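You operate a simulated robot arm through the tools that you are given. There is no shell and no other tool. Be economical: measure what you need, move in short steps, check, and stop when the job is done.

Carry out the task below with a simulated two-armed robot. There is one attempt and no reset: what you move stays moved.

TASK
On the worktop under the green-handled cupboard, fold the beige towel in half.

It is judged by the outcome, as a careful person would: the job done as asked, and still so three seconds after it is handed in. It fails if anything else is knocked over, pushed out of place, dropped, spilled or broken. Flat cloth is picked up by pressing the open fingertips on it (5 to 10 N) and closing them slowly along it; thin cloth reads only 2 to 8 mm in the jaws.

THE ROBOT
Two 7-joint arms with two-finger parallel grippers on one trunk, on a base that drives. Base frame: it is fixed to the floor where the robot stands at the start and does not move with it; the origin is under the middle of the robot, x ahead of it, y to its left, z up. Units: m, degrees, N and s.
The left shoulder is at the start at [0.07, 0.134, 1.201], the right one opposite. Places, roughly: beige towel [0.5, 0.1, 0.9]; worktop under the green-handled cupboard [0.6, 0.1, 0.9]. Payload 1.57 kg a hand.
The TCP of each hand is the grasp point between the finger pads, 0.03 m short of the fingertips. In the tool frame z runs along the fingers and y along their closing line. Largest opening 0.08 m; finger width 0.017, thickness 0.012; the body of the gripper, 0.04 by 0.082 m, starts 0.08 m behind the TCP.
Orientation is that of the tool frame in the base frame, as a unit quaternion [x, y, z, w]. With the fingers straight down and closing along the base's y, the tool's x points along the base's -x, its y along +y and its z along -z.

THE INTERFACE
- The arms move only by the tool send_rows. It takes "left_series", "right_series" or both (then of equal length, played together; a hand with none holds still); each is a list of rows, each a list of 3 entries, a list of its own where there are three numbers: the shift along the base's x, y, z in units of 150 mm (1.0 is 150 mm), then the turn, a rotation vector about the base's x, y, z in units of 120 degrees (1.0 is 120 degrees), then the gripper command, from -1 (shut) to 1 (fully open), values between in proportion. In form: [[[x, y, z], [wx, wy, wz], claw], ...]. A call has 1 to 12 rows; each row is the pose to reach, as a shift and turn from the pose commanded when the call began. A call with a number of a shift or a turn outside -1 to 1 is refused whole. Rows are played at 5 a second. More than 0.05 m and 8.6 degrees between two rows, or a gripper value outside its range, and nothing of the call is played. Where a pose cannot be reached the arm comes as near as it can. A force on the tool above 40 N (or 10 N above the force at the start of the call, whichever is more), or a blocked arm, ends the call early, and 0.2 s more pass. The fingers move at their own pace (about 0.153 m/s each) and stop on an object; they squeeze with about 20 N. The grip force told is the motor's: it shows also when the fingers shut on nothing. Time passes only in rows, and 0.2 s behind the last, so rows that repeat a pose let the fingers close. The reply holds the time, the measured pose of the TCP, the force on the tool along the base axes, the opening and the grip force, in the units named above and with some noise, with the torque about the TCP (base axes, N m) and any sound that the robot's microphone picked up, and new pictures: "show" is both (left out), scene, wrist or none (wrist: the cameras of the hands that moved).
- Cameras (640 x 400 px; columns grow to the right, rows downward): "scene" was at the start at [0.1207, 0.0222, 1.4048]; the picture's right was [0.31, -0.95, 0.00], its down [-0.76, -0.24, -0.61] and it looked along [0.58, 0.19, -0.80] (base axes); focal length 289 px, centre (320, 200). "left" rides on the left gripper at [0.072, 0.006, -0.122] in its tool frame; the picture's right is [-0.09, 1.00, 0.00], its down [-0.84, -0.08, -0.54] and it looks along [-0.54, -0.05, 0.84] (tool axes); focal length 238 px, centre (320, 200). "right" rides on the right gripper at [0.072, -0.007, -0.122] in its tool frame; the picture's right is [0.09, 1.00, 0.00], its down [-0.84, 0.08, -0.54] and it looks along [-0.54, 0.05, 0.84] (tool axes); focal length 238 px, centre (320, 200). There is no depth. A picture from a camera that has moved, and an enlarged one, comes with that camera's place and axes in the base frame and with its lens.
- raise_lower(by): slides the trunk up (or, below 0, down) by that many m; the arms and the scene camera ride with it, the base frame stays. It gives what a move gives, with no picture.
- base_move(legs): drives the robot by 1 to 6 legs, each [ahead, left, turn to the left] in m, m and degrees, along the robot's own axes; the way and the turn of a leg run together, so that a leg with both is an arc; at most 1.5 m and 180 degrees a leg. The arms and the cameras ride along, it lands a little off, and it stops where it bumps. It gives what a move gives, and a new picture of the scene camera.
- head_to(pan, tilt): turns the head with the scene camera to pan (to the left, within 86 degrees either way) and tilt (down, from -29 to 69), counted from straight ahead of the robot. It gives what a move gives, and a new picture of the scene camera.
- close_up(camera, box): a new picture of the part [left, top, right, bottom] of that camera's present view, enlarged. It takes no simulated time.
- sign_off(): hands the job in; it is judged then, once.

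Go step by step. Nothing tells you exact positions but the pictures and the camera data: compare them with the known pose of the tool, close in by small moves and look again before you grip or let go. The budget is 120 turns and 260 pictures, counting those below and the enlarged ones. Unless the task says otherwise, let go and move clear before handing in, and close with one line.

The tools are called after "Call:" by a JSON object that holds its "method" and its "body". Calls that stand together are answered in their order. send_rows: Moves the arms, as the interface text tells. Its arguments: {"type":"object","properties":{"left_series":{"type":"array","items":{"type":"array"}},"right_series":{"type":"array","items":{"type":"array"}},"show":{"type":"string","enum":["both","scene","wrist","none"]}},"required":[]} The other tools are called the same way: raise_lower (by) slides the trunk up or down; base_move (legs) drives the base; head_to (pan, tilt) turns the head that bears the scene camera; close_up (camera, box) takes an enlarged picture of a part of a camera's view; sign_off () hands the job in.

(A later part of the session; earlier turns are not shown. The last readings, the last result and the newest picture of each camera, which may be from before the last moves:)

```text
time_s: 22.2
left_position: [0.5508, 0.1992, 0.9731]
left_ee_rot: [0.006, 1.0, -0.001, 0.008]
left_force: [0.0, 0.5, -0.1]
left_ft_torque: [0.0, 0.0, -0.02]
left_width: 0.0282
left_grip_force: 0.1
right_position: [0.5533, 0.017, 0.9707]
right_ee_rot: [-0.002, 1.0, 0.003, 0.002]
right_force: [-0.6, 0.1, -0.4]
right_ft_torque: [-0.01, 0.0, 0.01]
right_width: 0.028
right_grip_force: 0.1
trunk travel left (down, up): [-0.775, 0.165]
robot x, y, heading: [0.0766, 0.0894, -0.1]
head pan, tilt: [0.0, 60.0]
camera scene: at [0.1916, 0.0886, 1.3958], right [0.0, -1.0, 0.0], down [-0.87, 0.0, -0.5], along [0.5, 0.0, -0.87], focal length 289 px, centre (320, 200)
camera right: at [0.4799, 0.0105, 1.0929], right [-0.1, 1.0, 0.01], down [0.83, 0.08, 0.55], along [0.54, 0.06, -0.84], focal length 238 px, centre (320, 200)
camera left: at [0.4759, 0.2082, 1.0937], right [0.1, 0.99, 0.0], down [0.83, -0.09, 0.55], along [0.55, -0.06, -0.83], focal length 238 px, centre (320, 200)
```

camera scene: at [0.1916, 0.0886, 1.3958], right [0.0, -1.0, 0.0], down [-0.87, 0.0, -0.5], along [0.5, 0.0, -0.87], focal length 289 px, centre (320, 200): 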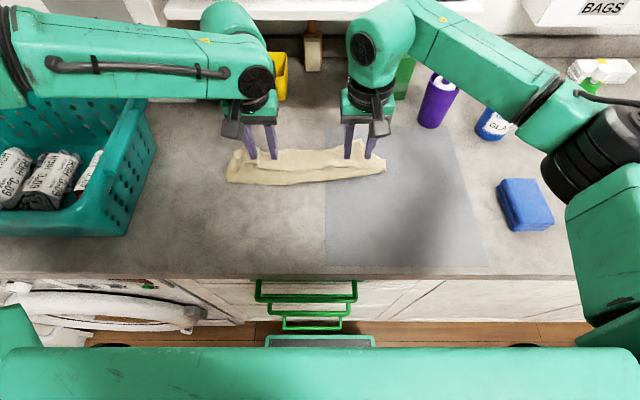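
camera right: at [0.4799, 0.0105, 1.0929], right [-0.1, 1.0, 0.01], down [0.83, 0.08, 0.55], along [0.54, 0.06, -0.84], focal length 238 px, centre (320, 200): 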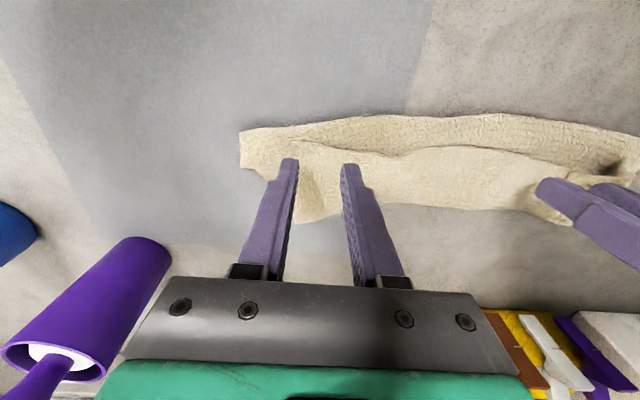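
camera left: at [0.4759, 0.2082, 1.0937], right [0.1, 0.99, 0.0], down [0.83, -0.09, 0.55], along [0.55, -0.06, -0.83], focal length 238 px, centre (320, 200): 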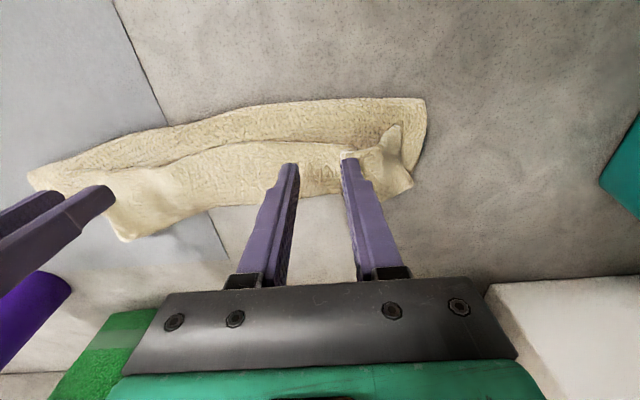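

Both hands are over the lip's free edge. I press down slowly to find contact.

Call:
{"method": "send_rows", "body": {"left_series": [[[0, 0, -0.08], [0, 0, 0], -0.3], [[0, 0, -0.14], [0, 0, 0], -0.3], [[0, 0, -0.17], [0, 0, 0], -0.3], [[0, 0, -0.19], [0, 0, 0], -0.3], [[0, 0, -0.21], [0, 0, 0], -0.3], [[0, 0, -0.21], [0, 0, 0], -0.3]], "right_series": [[[0, 0.06, -0.08], [0, 0, 0], -0.3], [[0, 0.06, -0.14], [0, 0, 0], -0.3], [[0, 0.06, -0.17], [0, 0, 0], -0.3], [[0, 0.06, -0.19], [0, 0, 0], -0.3], [[0, 0.06, -0.2], [0, 0, 0], -0.3], [[0, 0.06, -0.2], [0, 0, 0], -0.3]], "show": "wrist"}}

```text
time_s: 23.6
left_position: [0.5427, 0.2078, 0.9459]
left_ee_rot: [0.006, 1.0, -0.001, 0.008]
left_force: [1.3, -0.4, 0.7]
left_ft_torque: [-0.02, -0.01, 0.0]
left_width: 0.0278
left_grip_force: 0.0
left hand out of reach, approached as far as the arm can: row 1, 2, 3, 4, 5, 6
right_position: [0.5514, 0.0284, 0.9419]
right_ee_rot: [-0.002, 1.0, 0.003, 0.002]
right_force: [1.2, 1.5, 4.1]
right_ft_torque: [-0.05, -0.03, -0.02]
right_width: 0.0269
right_grip_force: 0.0
trunk travel left (down, up): [-0.775, 0.165]
robot x, y, heading: [0.074, 0.0926, 0.0]
head pan, tilt: [0.0, 60.0]
camera right: at [0.4791, 0.021, 1.0645], right [-0.1, 1.0, 0.0], down [0.83, 0.08, 0.54], along [0.54, 0.06, -0.84], focal length 238 px, centre (320, 200)
camera left: at [0.4684, 0.2167, 1.0655], right [0.1, 0.99, 0.0], down [0.83, -0.09, 0.55], along [0.55, -0.06, -0.83], focal length 238 px, centre (320, 200)
```

right: 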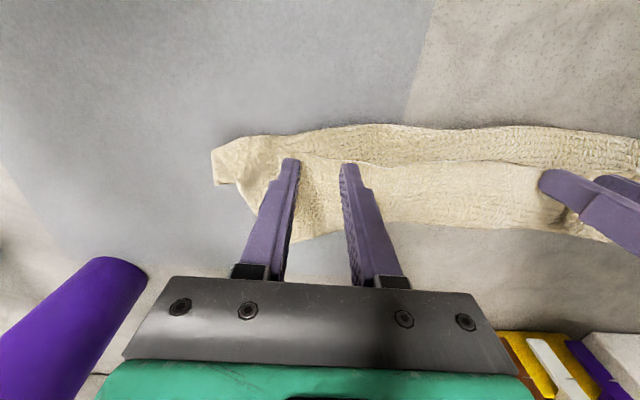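
left: 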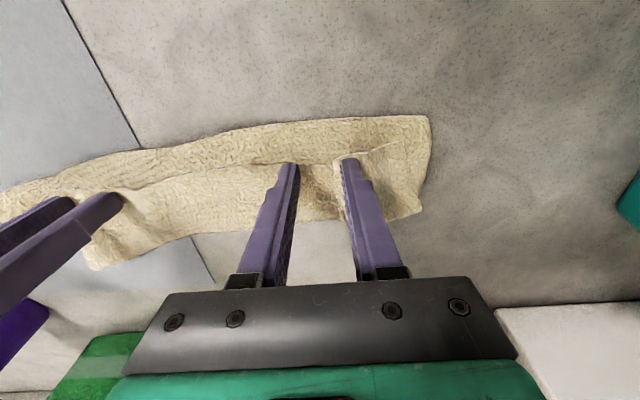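

The right hand presses at 4 N while the left is barely touching at its reach limit. I nudge the left back and down a little and close both.

Call:
{"method": "send_rows", "body": {"left_series": [[[-0.08, 0.06, 0.0], [0, 0, 0], -0.3], [[-0.08, 0.06, -0.03], [0, 0, 0], -0.3], [[-0.08, 0.06, -0.05], [0, 0, 0], -0.3], [[-0.08, 0.06, -0.05], [0, 0, 0], -0.4], [[-0.08, 0.06, -0.05], [0, 0, 0], -0.5], [[-0.08, 0.06, -0.05], [0, 0, 0], -0.6], [[-0.08, 0.06, -0.05], [0, 0, 0], -0.7], [[-0.08, 0.06, -0.05], [0, 0, 0], -0.8], [[-0.08, 0.06, -0.05], [0, 0, 0], -0.9], [[-0.08, 0.06, -0.05], [0, 0, 0], -1], [[-0.08, 0.06, -0.05], [0, 0, 0], -1]], "right_series": [[[0, 0, -0.01], [0, 0, 0], -0.3], [[0, 0, -0.01], [0, 0, 0], -0.3], [[0, 0, -0.01], [0, 0, 0], -0.3], [[0, 0, -0.01], [0, 0, 0], -0.4], [[0, 0, -0.01], [0, 0, 0], -0.5], [[0, 0, -0.01], [0, 0, 0], -0.6], [[0, 0, -0.01], [0, 0, 0], -0.7], [[0, 0, -0.01], [0, 0, 0], -0.8], [[0, 0, -0.01], [0, 0, 0], -0.9], [[0, 0, -0.01], [0, 0, 0], -1], [[0, 0, -0.01], [0, 0, 0], -1]], "show": "wrist"}}

```text
time_s: 26.0
left_position: [0.5282, 0.2169, 0.9393]
left_ee_rot: [0.006, 1.0, -0.001, 0.008]
left_force: [0.0, 3.1, 16.2]
left_ft_torque: [0.11, -0.11, 0.0]
left_width: 0.0
left_grip_force: 20.3
right_position: [0.5505, 0.0289, 0.9394]
right_ee_rot: [-0.002, 1.0, 0.003, 0.002]
right_force: [-0.1, -0.7, 2.7]
right_ft_torque: [-0.04, -0.01, 0.0]
right_width: 0.0
right_grip_force: 20.3
trunk travel left (down, up): [-0.775, 0.165]
robot x, y, heading: [0.0739, 0.0901, -0.1]
head pan, tilt: [0.0, 60.0]
camera right: at [0.4773, 0.021, 1.0637], right [-0.1, 1.0, 0.0], down [0.83, 0.08, 0.55], along [0.54, 0.06, -0.84], focal length 238 px, centre (320, 200)
camera left: at [0.4545, 0.2244, 1.0592], right [0.1, 0.99, 0.0], down [0.83, -0.09, 0.56], along [0.55, -0.06, -0.83], focal length 238 px, centre (320, 200)
```

right: 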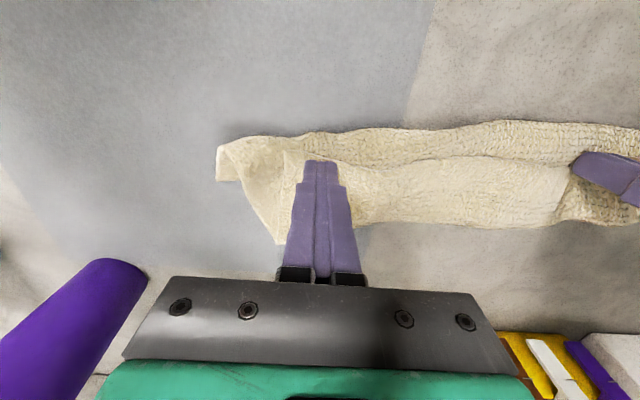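
left: 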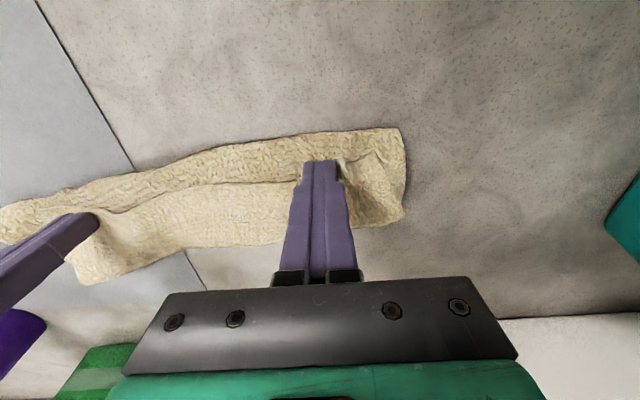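

Both grippers slipped off, mainly because the left arm can't press properly at its limit. I lift clear and lower the trunk to see whether that gives the left arm more reach.

Call:
{"method": "send_rows", "body": {"left_series": [[[-0.05, 0, 0.2], [0, 0, 0], -1], [[-0.1, 0, 0.5], [0, 0, 0], -0.2], [[-0.15, 0, 0.8], [0, 0, 0], -0.2], [[-0.15, 0, 1.0], [0, 0, 0], -0.2]], "right_series": [[[0, -0.0, 0.2], [0, 0, 0], -1], [[-0.05, -0.05, 0.5], [0, 0, 0], -0.2], [[-0.1, -0.1, 0.8], [0, 0, 0], -0.2], [[-0.1, -0.1, 1.0], [0, 0, 0], -0.2]], "show": "none"}}

Call:
{"method": "raise_lower", "body": {"by": -0.1}}

Call:
{"method": "send_rows", "body": {"left_series": [[[0.2, 0.0, 0], [0, 0, 0], -0.2], [[0.4, 0, 0], [0, 0, 0], -0.2], [[0.6, 0, 0], [0, 0, 0], -0.2], [[0.6, 0, 0], [0, 0, 0], -0.2]], "show": "scene"}}

```text
time_s: 27.0
left_position: [0.5087, 0.217, 1.0882]
left_ee_rot: [0.005, 1.0, -0.001, 0.006]
left_force: [-0.5, -0.7, -0.2]
left_ft_torque: [0.0, -0.02, 0.01]
left_width: 0.0323
left_grip_force: 0.0
right_position: [0.5362, 0.0116, 1.0883]
right_ee_rot: [-0.002, 1.0, 0.002, 0.002]
right_force: [-0.9, 0.0, 0.4]
right_ft_torque: [0.0, -0.02, 0.03]
right_width: 0.032
right_grip_force: 0.1
trunk travel left (down, up): [-0.775, 0.165]
robot x, y, heading: [0.0748, 0.0884, 0.0]
head pan, tilt: [0.0, 60.0]
```

```text
time_s: 28.3
left_position: [0.5072, 0.2162, 0.9888]
left_ee_rot: [0.007, 1.0, -0.001, 0.008]
left_force: [0.1, 0.6, 0.5]
left_ft_torque: [0.02, 0.04, -0.02]
left_width: 0.0318
left_grip_force: 0.2
right_position: [0.5372, 0.0128, 0.9896]
right_ee_rot: [-0.001, 1.0, 0.002, 0.001]
right_force: [-0.2, -0.7, -0.3]
right_ft_torque: [0.02, 0.0, 0.0]
right_width: 0.032
right_grip_force: 0.0
trunk travel left (down, up): [-0.675, 0.265]
robot x, y, heading: [0.0757, 0.09, 0.3]
head pan, tilt: [0.0, 60.0]
```

```text
time_s: 29.3
left_position: [0.5896, 0.2227, 0.9889]
left_ee_rot: [0.005, 1.0, 0.0, 0.008]
left_force: [-0.4, 0.5, -0.8]
left_ft_torque: [0.0, -0.03, 0.02]
left_width: 0.0318
left_grip_force: 0.0
left hand out of reach, approached as far as the arm can: row 3, 4
right_position: [0.5368, 0.0119, 0.9889]
right_ee_rot: [-0.001, 1.0, 0.002, 0.002]
right_force: [-0.1, -0.2, -0.4]
right_ft_torque: [-0.01, -0.01, -0.03]
right_width: 0.0319
right_grip_force: 0.0
trunk travel left (down, up): [-0.675, 0.265]
robot x, y, heading: [0.0801, 0.0873, 0.3]
head pan, tilt: [0.0, 60.0]
camera scene: at [0.1914, 0.0893, 1.2958], right [0.0, -1.0, 0.0], down [-0.87, 0.0, -0.5], along [0.5, 0.0, -0.87], focal length 289 px, centre (320, 200)
```

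scene: 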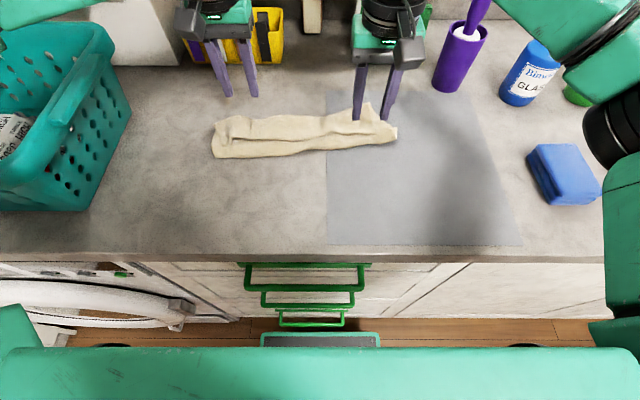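

Lowering the trunk helped, as the left hand now reaches x 0.59. I lower it 5 cm more with the hands raised to compensate, then position over the lip again.

Call:
{"method": "send_rows", "body": {"left_series": [[[-0.15, 0.0, 0.2], [0, 0, 0], -0.2], [[-0.3, 0, 0.4], [0, 0, 0], -0.2], [[-0.3, 0, 0.4], [0, 0, 0], -0.2]], "right_series": [[[0, 0.0, 0.2], [0, 0, 0], -0.2], [[0, 0, 0.4], [0, 0, 0], -0.2], [[0, 0, 0.4], [0, 0, 0], -0.2]], "show": "none"}}

Call:
{"method": "raise_lower", "body": {"by": -0.05}}

Call:
{"method": "send_rows", "body": {"left_series": [[[0, 0.0, 0], [0, 0, 0], -0.2], [[0, 0, 0], [0, 0, 0], -0.2]], "right_series": [[[0, 0.0, 0], [0, 0, 0], -0.2], [[0, 0, 0], [0, 0, 0], -0.2]]}}

```text
time_s: 30.1
left_position: [0.5453, 0.2222, 1.0478]
left_ee_rot: [0.005, 1.0, -0.001, 0.005]
left_force: [0.0, -0.6, -0.4]
left_ft_torque: [0.01, 0.04, -0.03]
left_width: 0.0319
left_grip_force: 0.1
right_position: [0.5387, 0.013, 1.0485]
right_ee_rot: [-0.001, 1.0, 0.003, 0.0]
right_force: [-0.3, 0.1, -1.1]
right_ft_torque: [0.0, 0.01, -0.01]
right_width: 0.032
right_grip_force: 0.1
trunk travel left (down, up): [-0.675, 0.265]
robot x, y, heading: [0.073, 0.0904, 0.4]
head pan, tilt: [0.0, 60.0]
```

```text
time_s: 31.1
left_position: [0.5436, 0.2213, 0.9979]
left_ee_rot: [0.006, 1.0, 0.0, 0.007]
left_force: [0.1, 0.9, -0.1]
left_ft_torque: [-0.05, -0.02, 0.04]
left_width: 0.0318
left_grip_force: 0.0
right_position: [0.5373, 0.012, 0.9991]
right_ee_rot: [-0.001, 1.0, 0.003, 0.0]
right_force: [0.6, 0.5, 0.7]
right_ft_torque: [0.0, 0.01, 0.01]
right_width: 0.0318
right_grip_force: 0.1
trunk travel left (down, up): [-0.625, 0.315]
robot x, y, heading: [0.0753, 0.0913, -0.0]
head pan, tilt: [0.0, 60.0]
```

```text
time_s: 31.7
left_position: [0.5448, 0.2209, 0.9989]
left_ee_rot: [0.006, 1.0, -0.001, 0.007]
left_force: [0.7, -0.2, -0.5]
left_ft_torque: [0.0, 0.01, -0.01]
left_width: 0.032
left_grip_force: 0.1
right_position: [0.538, 0.0124, 0.9991]
right_ee_rot: [-0.002, 1.0, 0.002, 0.0]
right_force: [0.1, -0.1, -0.2]
right_ft_torque: [0.02, 0.03, 0.01]
right_width: 0.0318
right_grip_force: 0.0
trunk travel left (down, up): [-0.625, 0.315]
robot x, y, heading: [0.0766, 0.0902, 0.1]
head pan, tilt: [0.0, 60.0]
camera scene: at [0.192, 0.0896, 1.2458], right [0.0, -1.0, 0.0], down [-0.87, 0.0, -0.5], along [0.5, 0.0, -0.87], focal length 289 px, centre (320, 200)
camera right: at [0.4643, 0.0048, 1.122], right [-0.1, 1.0, 0.0], down [0.84, 0.08, 0.54], along [0.54, 0.06, -0.84], focal length 238 px, centre (320, 200)
camera left: at [0.4709, 0.2301, 1.1196], right [0.1, 0.99, 0.0], down [0.83, -0.09, 0.55], along [0.55, -0.06, -0.83], focal length 238 px, centre (320, 200)
```

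scene: 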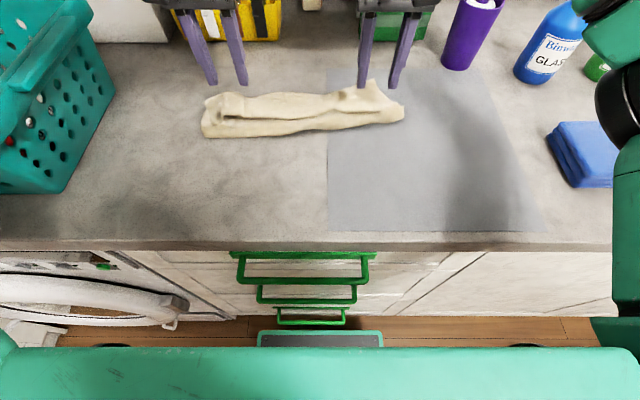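
right: 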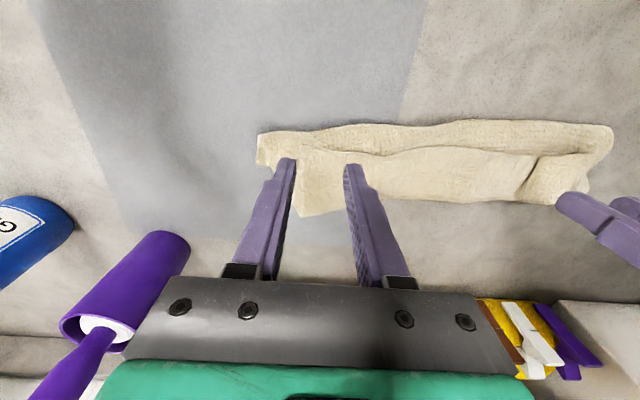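
left: 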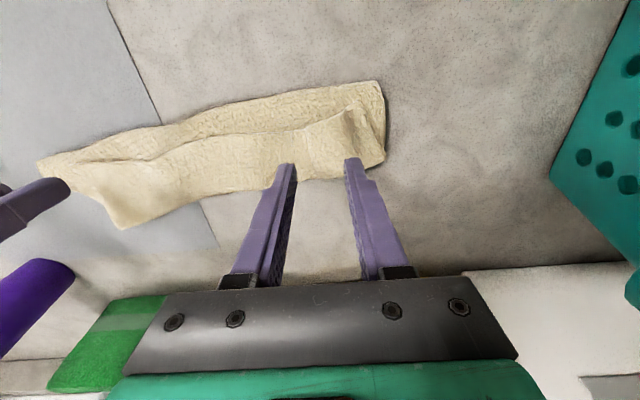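

The left arm now has room and the lip edge is clear in both wrist views. I go down onto it and press.

Call:
{"method": "send_rows", "body": {"left_series": [[[-0.053, -0.073, -0.12], [0, 0, 0], -0.15], [[-0.053, -0.073, -0.25], [0, 0, 0], -0.15], [[-0.053, -0.073, -0.34], [0, 0, 0], -0.15], [[-0.053, -0.073, -0.37], [0, 0, 0], -0.15], [[-0.053, -0.073, -0.39], [0, 0, 0], -0.15], [[-0.053, -0.073, -0.4], [0, 0, 0], -0.15], [[-0.053, -0.073, -0.4], [0, 0, 0], -0.15]], "right_series": [[[0.093, 0.12, -0.12], [0, 0, 0], -0.15], [[0.093, 0.12, -0.25], [0, 0, 0], -0.15], [[0.093, 0.12, -0.34], [0, 0, 0], -0.15], [[0.093, 0.12, -0.37], [0, 0, 0], -0.15], [[0.093, 0.12, -0.39], [0, 0, 0], -0.15], [[0.093, 0.12, -0.4], [0, 0, 0], -0.15], [[0.093, 0.12, -0.4], [0, 0, 0], -0.15]], "show": "wrist"}}

```text
time_s: 33.3
left_position: [0.5352, 0.2115, 0.939]
left_ee_rot: [0.006, 1.0, -0.001, 0.008]
left_force: [2.8, 0.4, 7.3]
left_ft_torque: [0.02, -0.11, 0.03]
left_width: 0.0339
left_grip_force: 0.1
right_position: [0.5503, 0.0303, 0.9402]
right_ee_rot: [-0.002, 1.0, 0.003, 0.002]
right_force: [1.9, 1.5, 7.5]
right_ft_torque: [0.01, -0.06, -0.03]
right_width: 0.0337
right_grip_force: 0.0
trunk travel left (down, up): [-0.625, 0.315]
robot x, y, heading: [0.0744, 0.0918, 0.4]
head pan, tilt: [0.0, 60.0]
camera right: at [0.4775, 0.0231, 1.0628], right [-0.1, 1.0, 0.01], down [0.83, 0.08, 0.55], along [0.54, 0.06, -0.84], focal length 238 px, centre (320, 200)
camera left: at [0.4624, 0.2192, 1.0605], right [0.1, 0.99, 0.0], down [0.83, -0.09, 0.56], along [0.55, -0.06, -0.83], focal length 238 px, centre (320, 200)
```

right: 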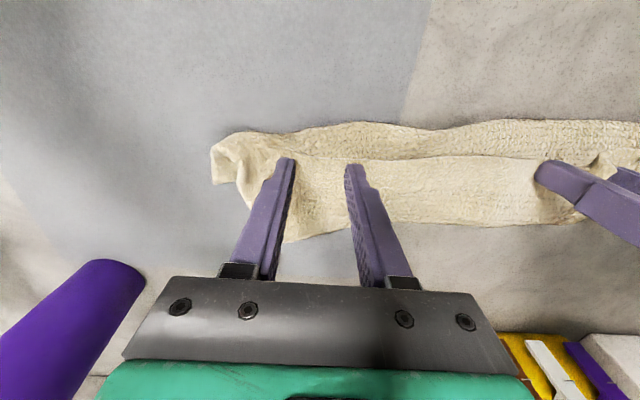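
left: 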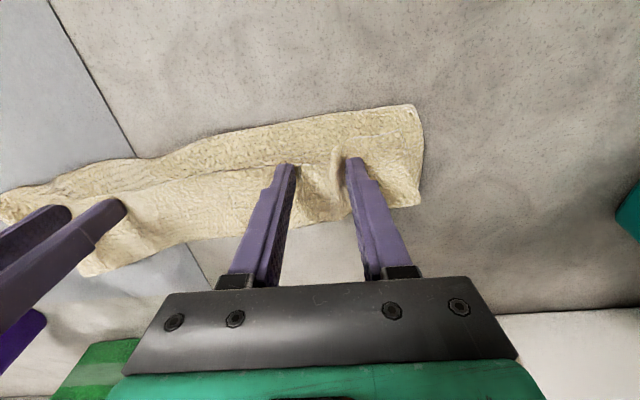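

Both hands press at about 7 N on the lip, so I close them slowly.

Call:
{"method": "send_rows", "body": {"left_series": [[[0, 0, 0], [0, 0, 0], -0.25], [[0, 0, 0], [0, 0, 0], -0.35], [[0, 0, -0.005], [0, 0, 0], -0.45], [[0, 0, -0.005], [0, 0, 0], -0.55], [[0, 0, -0.005], [0, 0, 0], -0.65], [[0, 0, -0.005], [0, 0, 0], -0.75], [[0, 0, -0.005], [0, 0, 0], -0.85], [[0, 0, -0.005], [0, 0, 0], -0.95], [[0, 0, -0.005], [0, 0, 0], -1], [[0, 0, -0.005], [0, 0, 0], -1]], "right_series": [[[0, 0, 0], [0, 0, 0], -0.25], [[0, 0, 0], [0, 0, 0], -0.35], [[0, 0, -0.005], [0, 0, 0], -0.45], [[0, 0, -0.005], [0, 0, 0], -0.55], [[0, 0, -0.005], [0, 0, 0], -0.65], [[0, 0, -0.005], [0, 0, 0], -0.75], [[0, 0, -0.005], [0, 0, 0], -0.85], [[0, 0, -0.005], [0, 0, 0], -0.95], [[0, 0, -0.005], [0, 0, 0], -1], [[0, 0, -0.005], [0, 0, 0], -1]], "show": "wrist"}}

```text
time_s: 35.5
left_position: [0.5347, 0.2089, 0.9404]
left_ee_rot: [0.005, 1.0, -0.001, 0.008]
left_force: [0.3, -1.0, 13.6]
left_ft_torque: [-0.07, -0.11, -0.04]
left_width: 0.0126
left_grip_force: 20.2
right_position: [0.5497, 0.0291, 0.9401]
right_ee_rot: [-0.002, 1.0, 0.002, 0.003]
right_force: [0.2, -1.2, 5.6]
right_ft_torque: [-0.04, 0.01, 0.01]
right_width: 0.0
right_grip_force: 19.9
trunk travel left (down, up): [-0.625, 0.315]
robot x, y, heading: [0.0773, 0.093, 0.3]
head pan, tilt: [0.0, 60.0]
camera right: at [0.4757, 0.0224, 1.0622], right [-0.1, 1.0, 0.01], down [0.83, 0.08, 0.55], along [0.54, 0.06, -0.84], focal length 238 px, centre (320, 200)
camera left: at [0.4608, 0.2182, 1.0604], right [0.1, 0.99, 0.0], down [0.83, -0.09, 0.56], along [0.55, -0.06, -0.83], focal length 238 px, centre (320, 200)
```

right: 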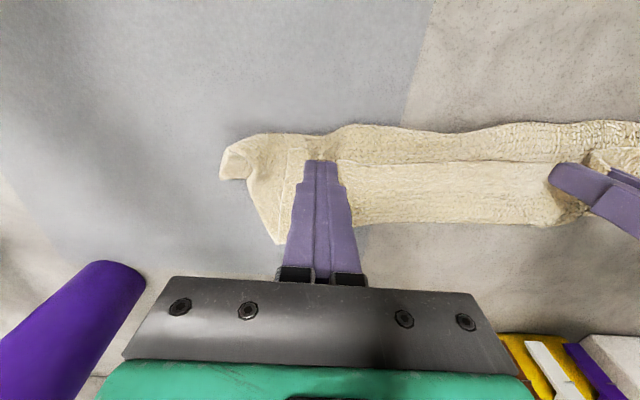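
left: 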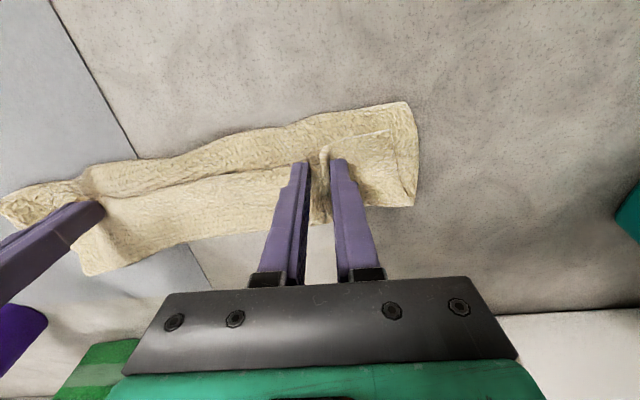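

The left hand has cloth (12.6 mm, perhaps two layers) and the right slipped off. I lift the left and peel it back toward the robot, then look.

Call:
{"method": "send_rows", "body": {"left_series": [[[0, 0, 0.15], [0, 0, 0], -1], [[-0.05, 0, 0.35], [0, 0, 0], -1], [[-0.2, 0, 0.5], [0, 0, 0], -1], [[-0.4, 0, 0.5], [0, 0, 0], -1], [[-0.4, 0, 0.5], [0, 0, 0], -1]], "right_series": [[[0, 0, 0.2], [0, 0, 0], -0.2], [[0, -0.1, 0.4], [0, 0, 0], -0.2], [[0, -0.2, 0.5], [0, 0, 0], -0.2], [[0, -0.2, 0.5], [0, 0, 0], -0.2], [[0, -0.2, 0.5], [0, 0, 0], -0.2]]}}

```text
time_s: 36.7
left_position: [0.4785, 0.2089, 1.0128]
left_ee_rot: [0.005, 1.0, -0.001, 0.007]
left_force: [0.4, -0.5, 0.5]
left_ft_torque: [-0.03, 0.02, 0.02]
left_width: 0.009
left_grip_force: 20.0
right_position: [0.5527, -0.0019, 1.014]
right_ee_rot: [-0.002, 1.0, 0.003, 0.001]
right_force: [-0.1, -0.5, 0.4]
right_ft_torque: [0.02, -0.03, 0.0]
right_width: 0.0321
right_grip_force: 0.1
trunk travel left (down, up): [-0.625, 0.315]
robot x, y, heading: [0.0714, 0.0884, 0.2]
head pan, tilt: [0.0, 60.0]
camera scene: at [0.1927, 0.0893, 1.2457], right [0.0, -1.0, 0.0], down [-0.87, 0.0, -0.5], along [0.5, 0.0, -0.87], focal length 289 px, centre (320, 200)
camera right: at [0.4796, -0.0081, 1.1363], right [-0.1, 1.0, 0.0], down [0.84, 0.08, 0.54], along [0.54, 0.06, -0.84], focal length 238 px, centre (320, 200)
camera left: at [0.4049, 0.2167, 1.134], right [0.1, 0.99, 0.0], down [0.83, -0.09, 0.55], along [0.55, -0.06, -0.83], focal length 238 px, centre (320, 200)
```

scene: 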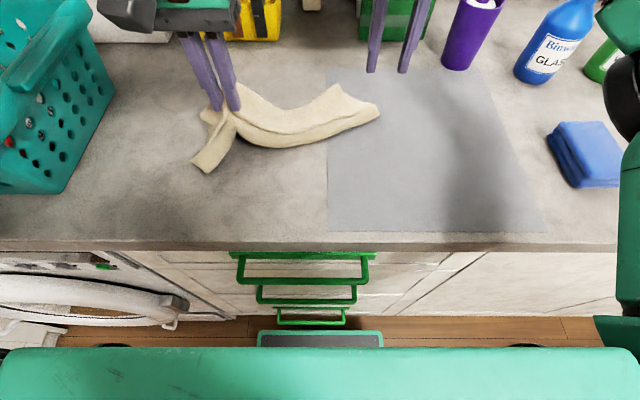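
right: 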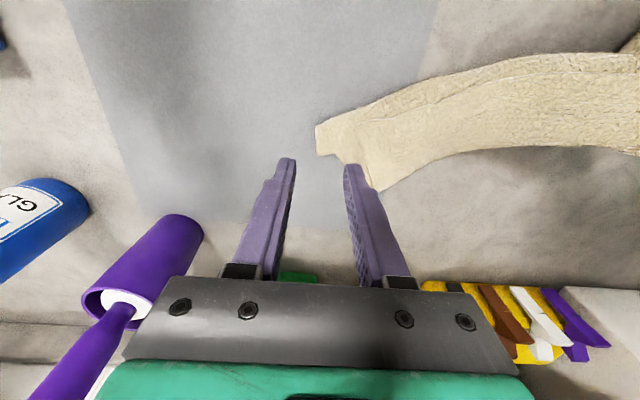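
left: 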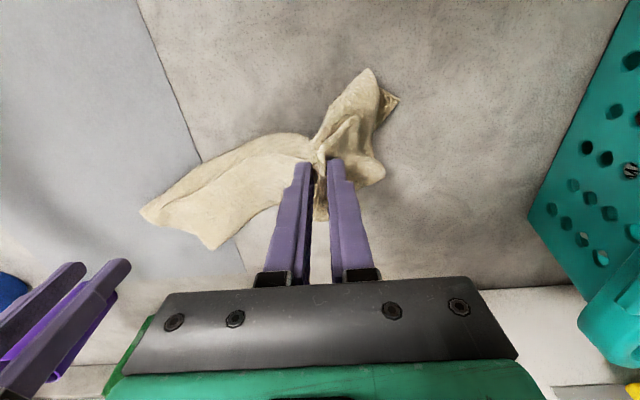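

The left hand seems to hold all the layers at its end. I lift the towel so it hangs and can unroll under its own weight.

Call:
{"method": "send_rows", "body": {"left_series": [[[-0.05, -0.05, 0.2], [0, 0, 0], -1], [[-0.1, -0.1, 0.4], [0, 0, 0], -1], [[-0.15, -0.15, 0.6], [0, 0, 0], -1], [[-0.2, -0.2, 0.8], [0, 0, 0], -1], [[-0.2, -0.2, 1.0], [0, 0, 0], -1], [[-0.2, -0.2, 1.0], [0, 0, 0], -1]], "right_series": [[[-0.1, -0.1, 0], [0, 0, 0], -0.2], [[-0.2, -0.2, 0], [0, 0, 0], -0.2], [[-0.3, -0.3, 0], [0, 0, 0], -0.2], [[-0.4, -0.4, 0], [0, 0, 0], -0.2], [[-0.5, -0.6, 0], [0, 0, 0], -0.2], [[-0.6, -0.8, 0], [0, 0, 0], -0.2]], "show": "none"}}

Call:
{"method": "send_rows", "body": {"left_series": [[[0, 0, 0.2], [0, 0, 0], -1], [[0, 0, 0.4], [0, 0, 0], -1], [[0, 0, 0.6], [0, 0, 0], -1], [[0, 0, 0.8], [0, 0, 0], -1], [[0, 0, 0.8], [0, 0, 0], -1]]}}

Call:
{"method": "head_to", "body": {"pan": 0, "tilt": 35}}

```text
time_s: 38.1
left_position: [0.4384, 0.1903, 1.1571]
left_ee_rot: [0.006, 1.0, -0.001, 0.007]
left_force: [-0.7, -0.5, 0.3]
left_ft_torque: [0.02, -0.02, 0.04]
left_width: 0.0089
left_grip_force: 19.9
left hand out of reach, approached as far as the arm can: row 5, 6
right_position: [0.4598, -0.1226, 1.0139]
right_ee_rot: [-0.003, 1.0, 0.004, 0.002]
right_force: [-0.1, 0.0, 0.6]
right_ft_torque: [0.02, 0.01, 0.02]
right_width: 0.032
right_grip_force: 0.1
trunk travel left (down, up): [-0.625, 0.315]
robot x, y, heading: [0.0741, 0.0884, 0.5]
head pan, tilt: [0.0, 60.0]
```

```text
time_s: 39.3
left_position: [0.4102, 0.2192, 1.195]
left_ee_rot: [0.006, 1.0, -0.001, 0.008]
left_force: [0.2, 0.0, -0.7]
left_ft_torque: [-0.01, 0.01, -0.03]
left_width: 0.0091
left_grip_force: 19.8
left hand out of reach, approached as far as the arm can: row 1, 2, 3, 4, 5
right_position: [0.4614, -0.1209, 1.0143]
right_ee_rot: [-0.002, 1.0, 0.003, 0.001]
right_force: [0.1, 0.0, 0.3]
right_ft_torque: [-0.03, 0.01, 0.01]
right_width: 0.0319
right_grip_force: 0.0
trunk travel left (down, up): [-0.625, 0.315]
robot x, y, heading: [0.0786, 0.0861, 0.2]
head pan, tilt: [0.0, 60.0]
camera scene: at [0.1918, 0.0896, 1.2458], right [0.0, -1.0, 0.0], down [-0.87, 0.0, -0.5], along [0.5, 0.0, -0.87], focal length 289 px, centre (320, 200)
camera left: at [0.3361, 0.2281, 1.3159], right [0.1, 0.99, 0.0], down [0.83, -0.09, 0.55], along [0.55, -0.06, -0.83], focal length 238 px, centre (320, 200)
```

scene: 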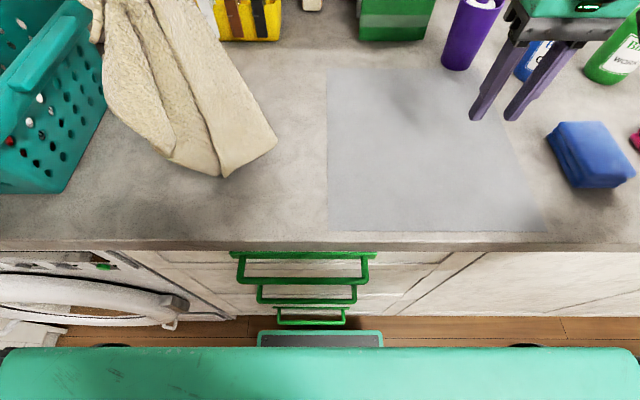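
left: 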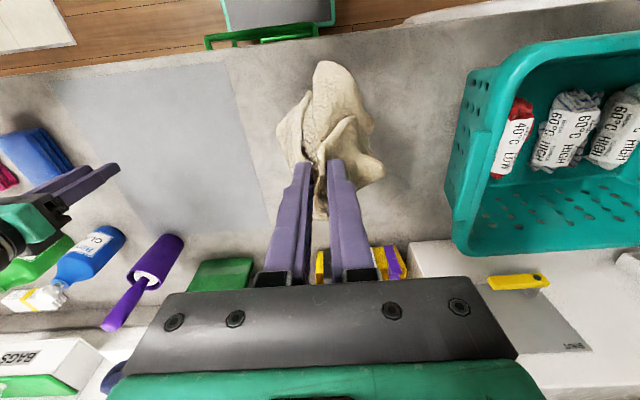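

```text
time_s: 40.1
left_position: [0.4103, 0.2189, 1.1951]
left_ee_rot: [0.006, 1.0, -0.001, 0.007]
left_force: [0.0, -0.7, -0.6]
left_ft_torque: [0.0, 0.04, 0.08]
left_width: 0.0089
left_grip_force: 19.9
right_position: [0.4621, -0.121, 1.013]
right_ee_rot: [-0.002, 1.0, 0.002, 0.001]
right_force: [-0.4, 0.3, 0.8]
right_ft_torque: [-0.01, -0.03, -0.01]
right_width: 0.0319
right_grip_force: 0.1
trunk travel left (down, up): [-0.625, 0.315]
robot x, y, heading: [0.0739, 0.0859, 0.4]
head pan, tilt: [0.0, 35.0]
camera scene: at [0.2134, 0.0896, 1.28], right [0.0, -1.0, 0.0], down [-0.57, 0.0, -0.82], along [0.82, 0.0, -0.57], focal length 289 px, centre (320, 200)
```

scene: 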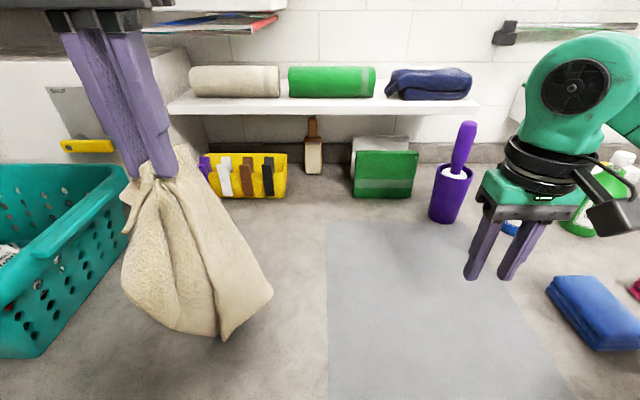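

The towel hangs almost fully opened, about 0.2 m wide. I'll lay it back along y, so I first raise the right hand out of the way and turn the left hand 90° to bring the cloth's width along x.

Call:
{"method": "send_rows", "body": {"left_series": [[[0, 0, 0], [0, 0, -0.068], -1], [[0, 0, 0], [0, 0, -0.136], -1], [[0, 0, 0], [0, 0, -0.204], -1], [[0, 0, 0], [0, 0, -0.272], -1], [[0, 0, 0], [0, 0, -0.34], -1], [[0, 0, 0], [0, 0, -0.408], -1], [[0, 0, 0], [0, 0, -0.476], -1], [[0, 0, 0], [0, 0, -0.544], -1], [[0, 0, 0], [0, 0, -0.612], -1], [[0, 0, 0], [0, 0, -0.68], -1], [[0, 0, 0], [0, 0, -0.75], -1], [[0, 0, 0], [0, 0, -0.75], -1]], "right_series": [[[0, 0, 0.1], [0, 0, 0], 0], [[-0.05, 0, 0.2], [0, 0, 0], 0], [[-0.1, 0, 0.3], [0, 0, 0], 0], [[-0.1, 0, 0.4], [0, 0, 0], 0], [[-0.1, 0, 0.4], [0, 0, 0], 0], [[-0.1, 0, 0.4], [0, 0, 0], 0], [[-0.1, 0, 0.4], [0, 0, 0], 0], [[-0.1, 0, 0.4], [0, 0, 0], 0], [[-0.1, 0, 0.4], [0, 0, 0], 0], [[-0.1, 0, 0.4], [0, 0, 0], 0], [[-0.1, 0, 0.4], [0, 0, 0], 0], [[-0.1, 0, 0.4], [0, 0, 0], 0]], "show": "scene"}}

```text
time_s: 42.8
left_position: [0.4123, 0.2209, 1.1919]
left_ee_rot: [0.712, 0.702, -0.005, 0.004]
left_force: [-0.7, -0.5, -1.0]
left_ft_torque: [0.04, 0.01, 0.1]
left_width: 0.0074
left_grip_force: 19.8
right_position: [0.4484, -0.1205, 1.0761]
right_ee_rot: [-0.001, 1.0, 0.003, 0.001]
right_force: [0.1, -0.5, 0.1]
right_ft_torque: [0.01, -0.04, 0.02]
right_width: 0.0399
right_grip_force: 0.2
trunk travel left (down, up): [-0.625, 0.315]
robot x, y, heading: [0.0747, 0.0902, 0.3]
head pan, tilt: [0.0, 35.0]
camera scene: at [0.2134, 0.0896, 1.2801], right [0.0, -1.0, 0.0], down [-0.57, 0.0, -0.82], along [0.82, 0.0, -0.57], focal length 289 px, centre (320, 200)
```

scene: 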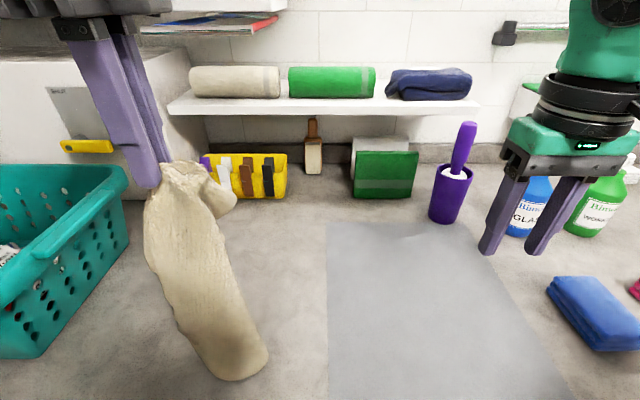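

The sheet now hangs edge-on. I back off slightly and drive right so the bottom of the towel comes down on the right side.

Call:
{"method": "base_move", "body": {"legs": [[-0.02, 0, 0], [0, -0.2, 0]]}}

```text
time_s: 44.8
left_position: [0.3911, 0.019, 1.1921]
left_ee_rot: [0.71, 0.704, -0.006, 0.005]
left_force: [1.2, -0.6, -0.5]
left_ft_torque: [0.0, -0.02, 0.1]
left_width: 0.0072
left_grip_force: 19.8
right_position: [0.4293, -0.3212, 1.0745]
right_ee_rot: [-0.003, 1.0, 0.002, 0.001]
right_force: [0.1, -0.9, 1.2]
right_ft_torque: [0.01, 0.04, 0.01]
right_width: 0.0397
right_grip_force: 0.0
trunk travel left (down, up): [-0.625, 0.315]
robot x, y, heading: [0.0553, -0.1112, 0.5]
head pan, tilt: [0.0, 35.0]
camera scene: at [0.1944, -0.1124, 1.2801], right [0.01, -1.0, 0.0], down [-0.57, 0.0, -0.82], along [0.82, 0.01, -0.57], focal length 289 px, centre (320, 200)
```

scene: 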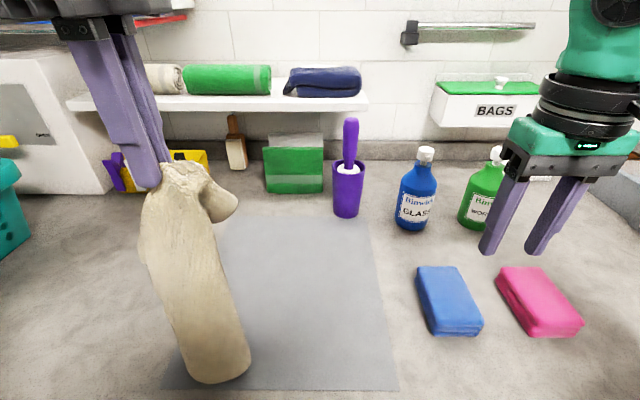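

I swing the towel's foot toward the right and forward, ready to lay it down.

Call:
{"method": "send_rows", "body": {"left_series": [[[0.1, -0.15, -0.05], [0, 0, 0], -1], [[0.2, -0.3, -0.1], [0, 0, 0], -1], [[0.3, -0.45, -0.15], [0, 0, 0], -1], [[0.4, -0.6, -0.2], [0, 0, 0], -1], [[0.45, -0.65, -0.25], [0, 0, 0], -1], [[0.45, -0.65, -0.25], [0, 0, 0], -1]], "show": "scene"}}

```text
time_s: 46.1
left_position: [0.4313, -0.0229, 1.129]
left_ee_rot: [0.71, 0.704, -0.006, 0.005]
left_force: [0.1, 0.8, 0.1]
left_ft_torque: [0.0, 0.02, 0.06]
left_width: 0.0071
left_grip_force: 20.3
left hand out of reach, approached as far as the arm can: row 1, 2, 3, 4, 5, 6
right_position: [0.4284, -0.3228, 1.0745]
right_ee_rot: [-0.004, 1.0, 0.003, 0.001]
right_force: [0.1, 0.3, 0.3]
right_ft_torque: [0.02, 0.02, 0.03]
right_width: 0.04
right_grip_force: 0.0
trunk travel left (down, up): [-0.625, 0.315]
robot x, y, heading: [0.0557, -0.1122, 0.3]
head pan, tilt: [0.0, 35.0]
camera scene: at [0.1943, -0.1132, 1.2801], right [0.01, -1.0, 0.0], down [-0.57, 0.0, -0.82], along [0.82, 0.01, -0.57], focal length 289 px, centre (320, 200)
```

scene: 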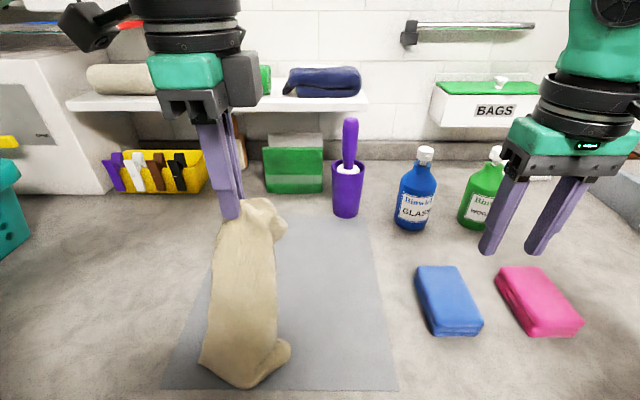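

The foot is resting on the counter. I now lay the towel down toward the left in an arc.

Call:
{"method": "send_rows", "body": {"left_series": [[[0.0, 0.15, 0.0], [0, 0, 0], -1], [[0.05, 0.35, -0.06], [0, 0, 0], -1], [[0.1, 0.55, -0.14], [0, 0, 0], -1], [[0.15, 0.75, -0.26], [0, 0, 0], -1], [[0.2, 0.95, -0.42], [0, 0, 0], -1], [[0.2, 0.98, -0.5], [0, 0, 0], -1]], "show": "none"}}

Call:
{"method": "send_rows", "body": {"left_series": [[[0.0, 0.2, -0.15], [0, 0, 0], -1], [[0.0, 0.4, -0.35], [0, 0, 0], -1], [[0, 0.6, -0.5], [0, 0, 0], -1], [[0, 0.75, -0.6], [0, 0, 0], -1], [[0, 0.8, -0.65], [0, 0, 0], -1]]}}

```text
time_s: 47.5
left_position: [0.458, 0.1246, 1.0555]
left_ee_rot: [0.71, 0.705, -0.005, 0.005]
left_force: [-0.1, -0.6, 1.2]
left_ft_torque: [0.01, -0.03, 0.09]
left_width: 0.0073
left_grip_force: 20.0
right_position: [0.4293, -0.3226, 1.0746]
right_ee_rot: [-0.003, 1.0, 0.002, 0.001]
right_force: [1.1, 0.0, -0.1]
right_ft_torque: [-0.02, -0.02, -0.02]
right_width: 0.0399
right_grip_force: 0.1
trunk travel left (down, up): [-0.625, 0.315]
robot x, y, heading: [0.0551, -0.1147, 0.4]
head pan, tilt: [0.0, 35.0]
```

```text
time_s: 48.8
left_position: [0.4556, 0.2465, 0.9577]
left_ee_rot: [0.71, 0.704, -0.005, 0.005]
left_force: [-0.7, -0.5, 1.4]
left_ft_torque: [-0.04, 0.03, 0.08]
left_width: 0.0074
left_grip_force: 20.1
right_position: [0.4285, -0.3225, 1.0735]
right_ee_rot: [-0.004, 1.0, 0.003, 0.001]
right_force: [0.1, -0.1, -0.4]
right_ft_torque: [-0.02, 0.01, -0.03]
right_width: 0.0399
right_grip_force: 0.1
trunk travel left (down, up): [-0.625, 0.315]
robot x, y, heading: [0.058, -0.1143, 0.4]
head pan, tilt: [0.0, 35.0]
camera scene: at [0.1943, -0.1137, 1.2801], right [0.01, -1.0, 0.0], down [-0.57, 0.0, -0.82], along [0.82, 0.01, -0.57], focal length 289 px, centre (320, 200)
camera left: at [0.4632, 0.3192, 1.0784], right [0.99, -0.1, 0.0], down [-0.08, -0.83, 0.55], along [-0.06, -0.55, -0.83], focal length 238 px, centre (320, 200)
```

scene: 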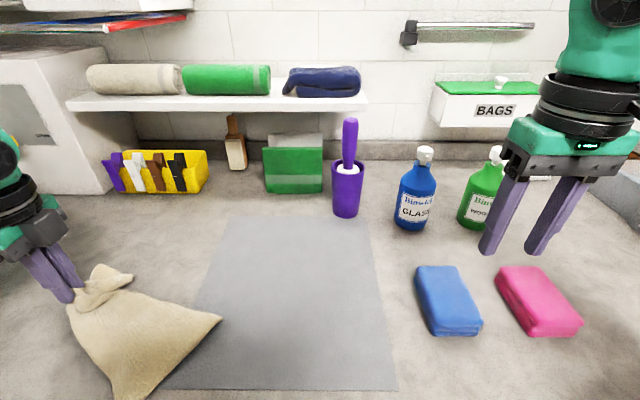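
left: 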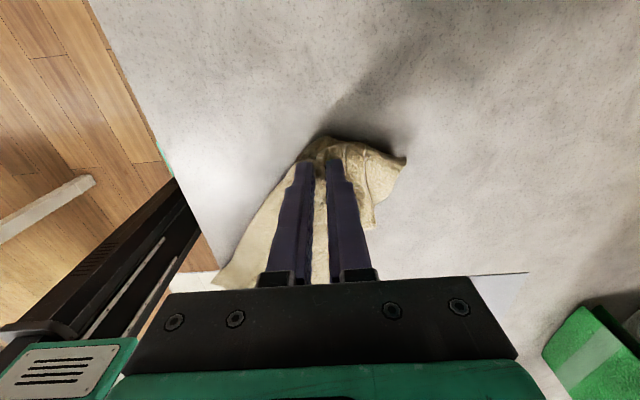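

The towel is mostly laid out, with its left end still gathered in the hand and its right end too near the front edge. I pull it left and forward to bring it away from the edge, lower it and release.

Call:
{"method": "send_rows", "body": {"left_series": [[[0.1, 0.1, 0], [0, 0, 0], -1], [[0.2, 0.2, 0], [0, 0, 0], -1], [[0.3, 0.3, 0], [0, 0, 0], -1], [[0.4, 0.35, -0.05], [0, 0, 0], -1], [[0.4, 0.35, -0.1], [0, 0, 0], -1], [[0.4, 0.35, -0.1], [0, 0, 0], -0.6], [[0.4, 0.35, -0.1], [0, 0, 0], 0], [[0.4, 0.35, 0.1], [0, 0, 0], 0], [[0.4, 0.35, 0.4], [0, 0, 0], 0], [[0.3, 0.5, 0.7], [0, 0, 0], 0], [[0.3, 0.5, 0.8], [0, 0, 0], 0]], "show": "wrist"}}

Call:
{"method": "head_to", "body": {"pan": 35, "tilt": 50}}

```text
refused: row 10 steps farther than a row can; nothing moved
```

```text
time_s: 49.8
left_position: [0.4564, 0.2441, 0.9581]
left_ee_rot: [0.71, 0.704, -0.005, 0.004]
left_force: [-0.1, -0.1, 2.0]
left_ft_torque: [-0.04, -0.03, 0.06]
left_width: 0.0075
left_grip_force: 19.8
right_position: [0.4288, -0.3223, 1.0735]
right_ee_rot: [-0.004, 1.0, 0.003, 0.001]
right_force: [0.0, -0.4, 0.1]
right_ft_torque: [0.0, 0.0, 0.02]
right_width: 0.0401
right_grip_force: 0.0
trunk travel left (down, up): [-0.625, 0.315]
robot x, y, heading: [0.0566, -0.114, 0.4]
head pan, tilt: [35.0, 50.0]
camera scene: at [0.169, -0.0696, 1.2584], right [0.58, -0.82, 0.0], down [-0.62, -0.44, -0.64], along [0.52, 0.37, -0.77], focal length 289 px, centre (320, 200)
```

scene: 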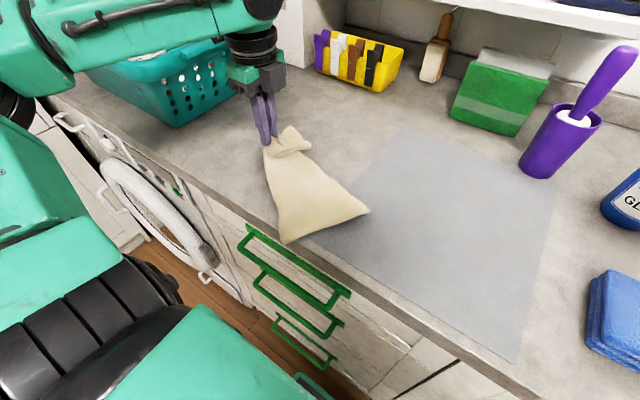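

Call:
{"method": "send_rows", "body": {"left_series": [[[0.1, 0.1, 0], [0, 0, 0], -1], [[0.2, 0.2, 0], [0, 0, 0], -1], [[0.3, 0.3, 0], [0, 0, 0], -1], [[0.4, 0.35, -0.05], [0, 0, 0], -1], [[0.4, 0.35, -0.1], [0, 0, 0], -1], [[0.4, 0.35, -0.1], [0, 0, 0], -0.6], [[0.4, 0.35, -0.1], [0, 0, 0], 0], [[0.4, 0.35, 0.1], [0, 0, 0], 0], [[0.4, 0.35, 0.35], [0, 0, 0], 0], [[0.35, 0.4, 0.6], [0, 0, 0], 0], [[0.3, 0.4, 0.8], [0, 0, 0], 0]], "show": "both"}}

```text
time_s: 52.2
left_position: [0.5009, 0.3044, 1.0785]
left_ee_rot: [0.71, 0.704, -0.006, 0.005]
left_force: [0.5, -0.1, -0.4]
left_ft_torque: [-0.01, -0.05, 0.01]
left_width: 0.0399
left_grip_force: 0.1
right_position: [0.4282, -0.3222, 1.0744]
right_ee_rot: [-0.003, 1.0, 0.003, 0.001]
right_force: [0.0, 0.2, 0.3]
right_ft_torque: [0.01, -0.03, -0.02]
right_width: 0.04
right_grip_force: 0.0
trunk travel left (down, up): [-0.625, 0.315]
robot x, y, heading: [0.0577, -0.1134, 0.3]
head pan, tilt: [35.0, 50.0]
camera scene: at [0.1686, -0.07, 1.2584], right [0.58, -0.81, 0.0], down [-0.62, -0.44, -0.64], along [0.52, 0.37, -0.77], focal length 289 px, centre (320, 200)
camera left: at [0.5088, 0.379, 1.1994], right [0.99, -0.1, 0.0], down [-0.08, -0.83, 0.55], along [-0.06, -0.55, -0.83], focal length 238 px, centre (320, 200)
```

scene: 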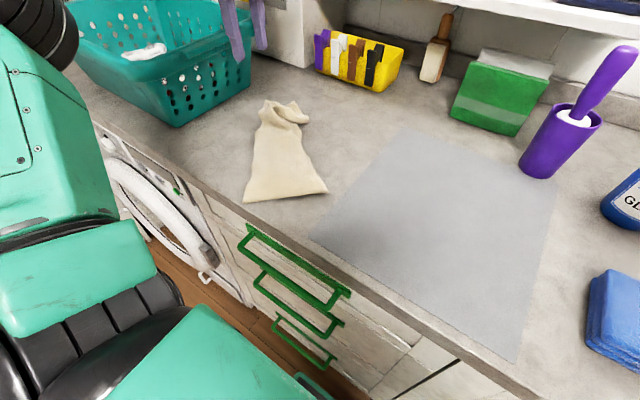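
left: 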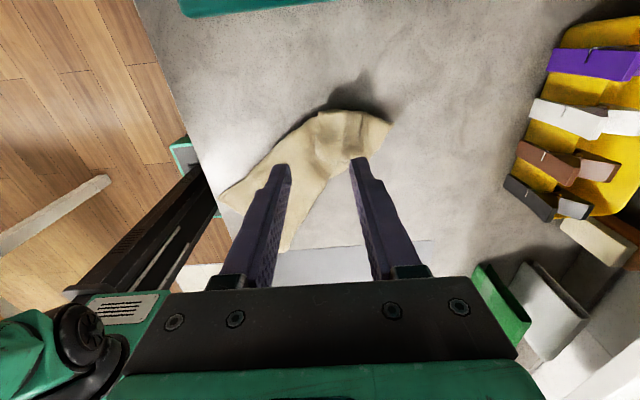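

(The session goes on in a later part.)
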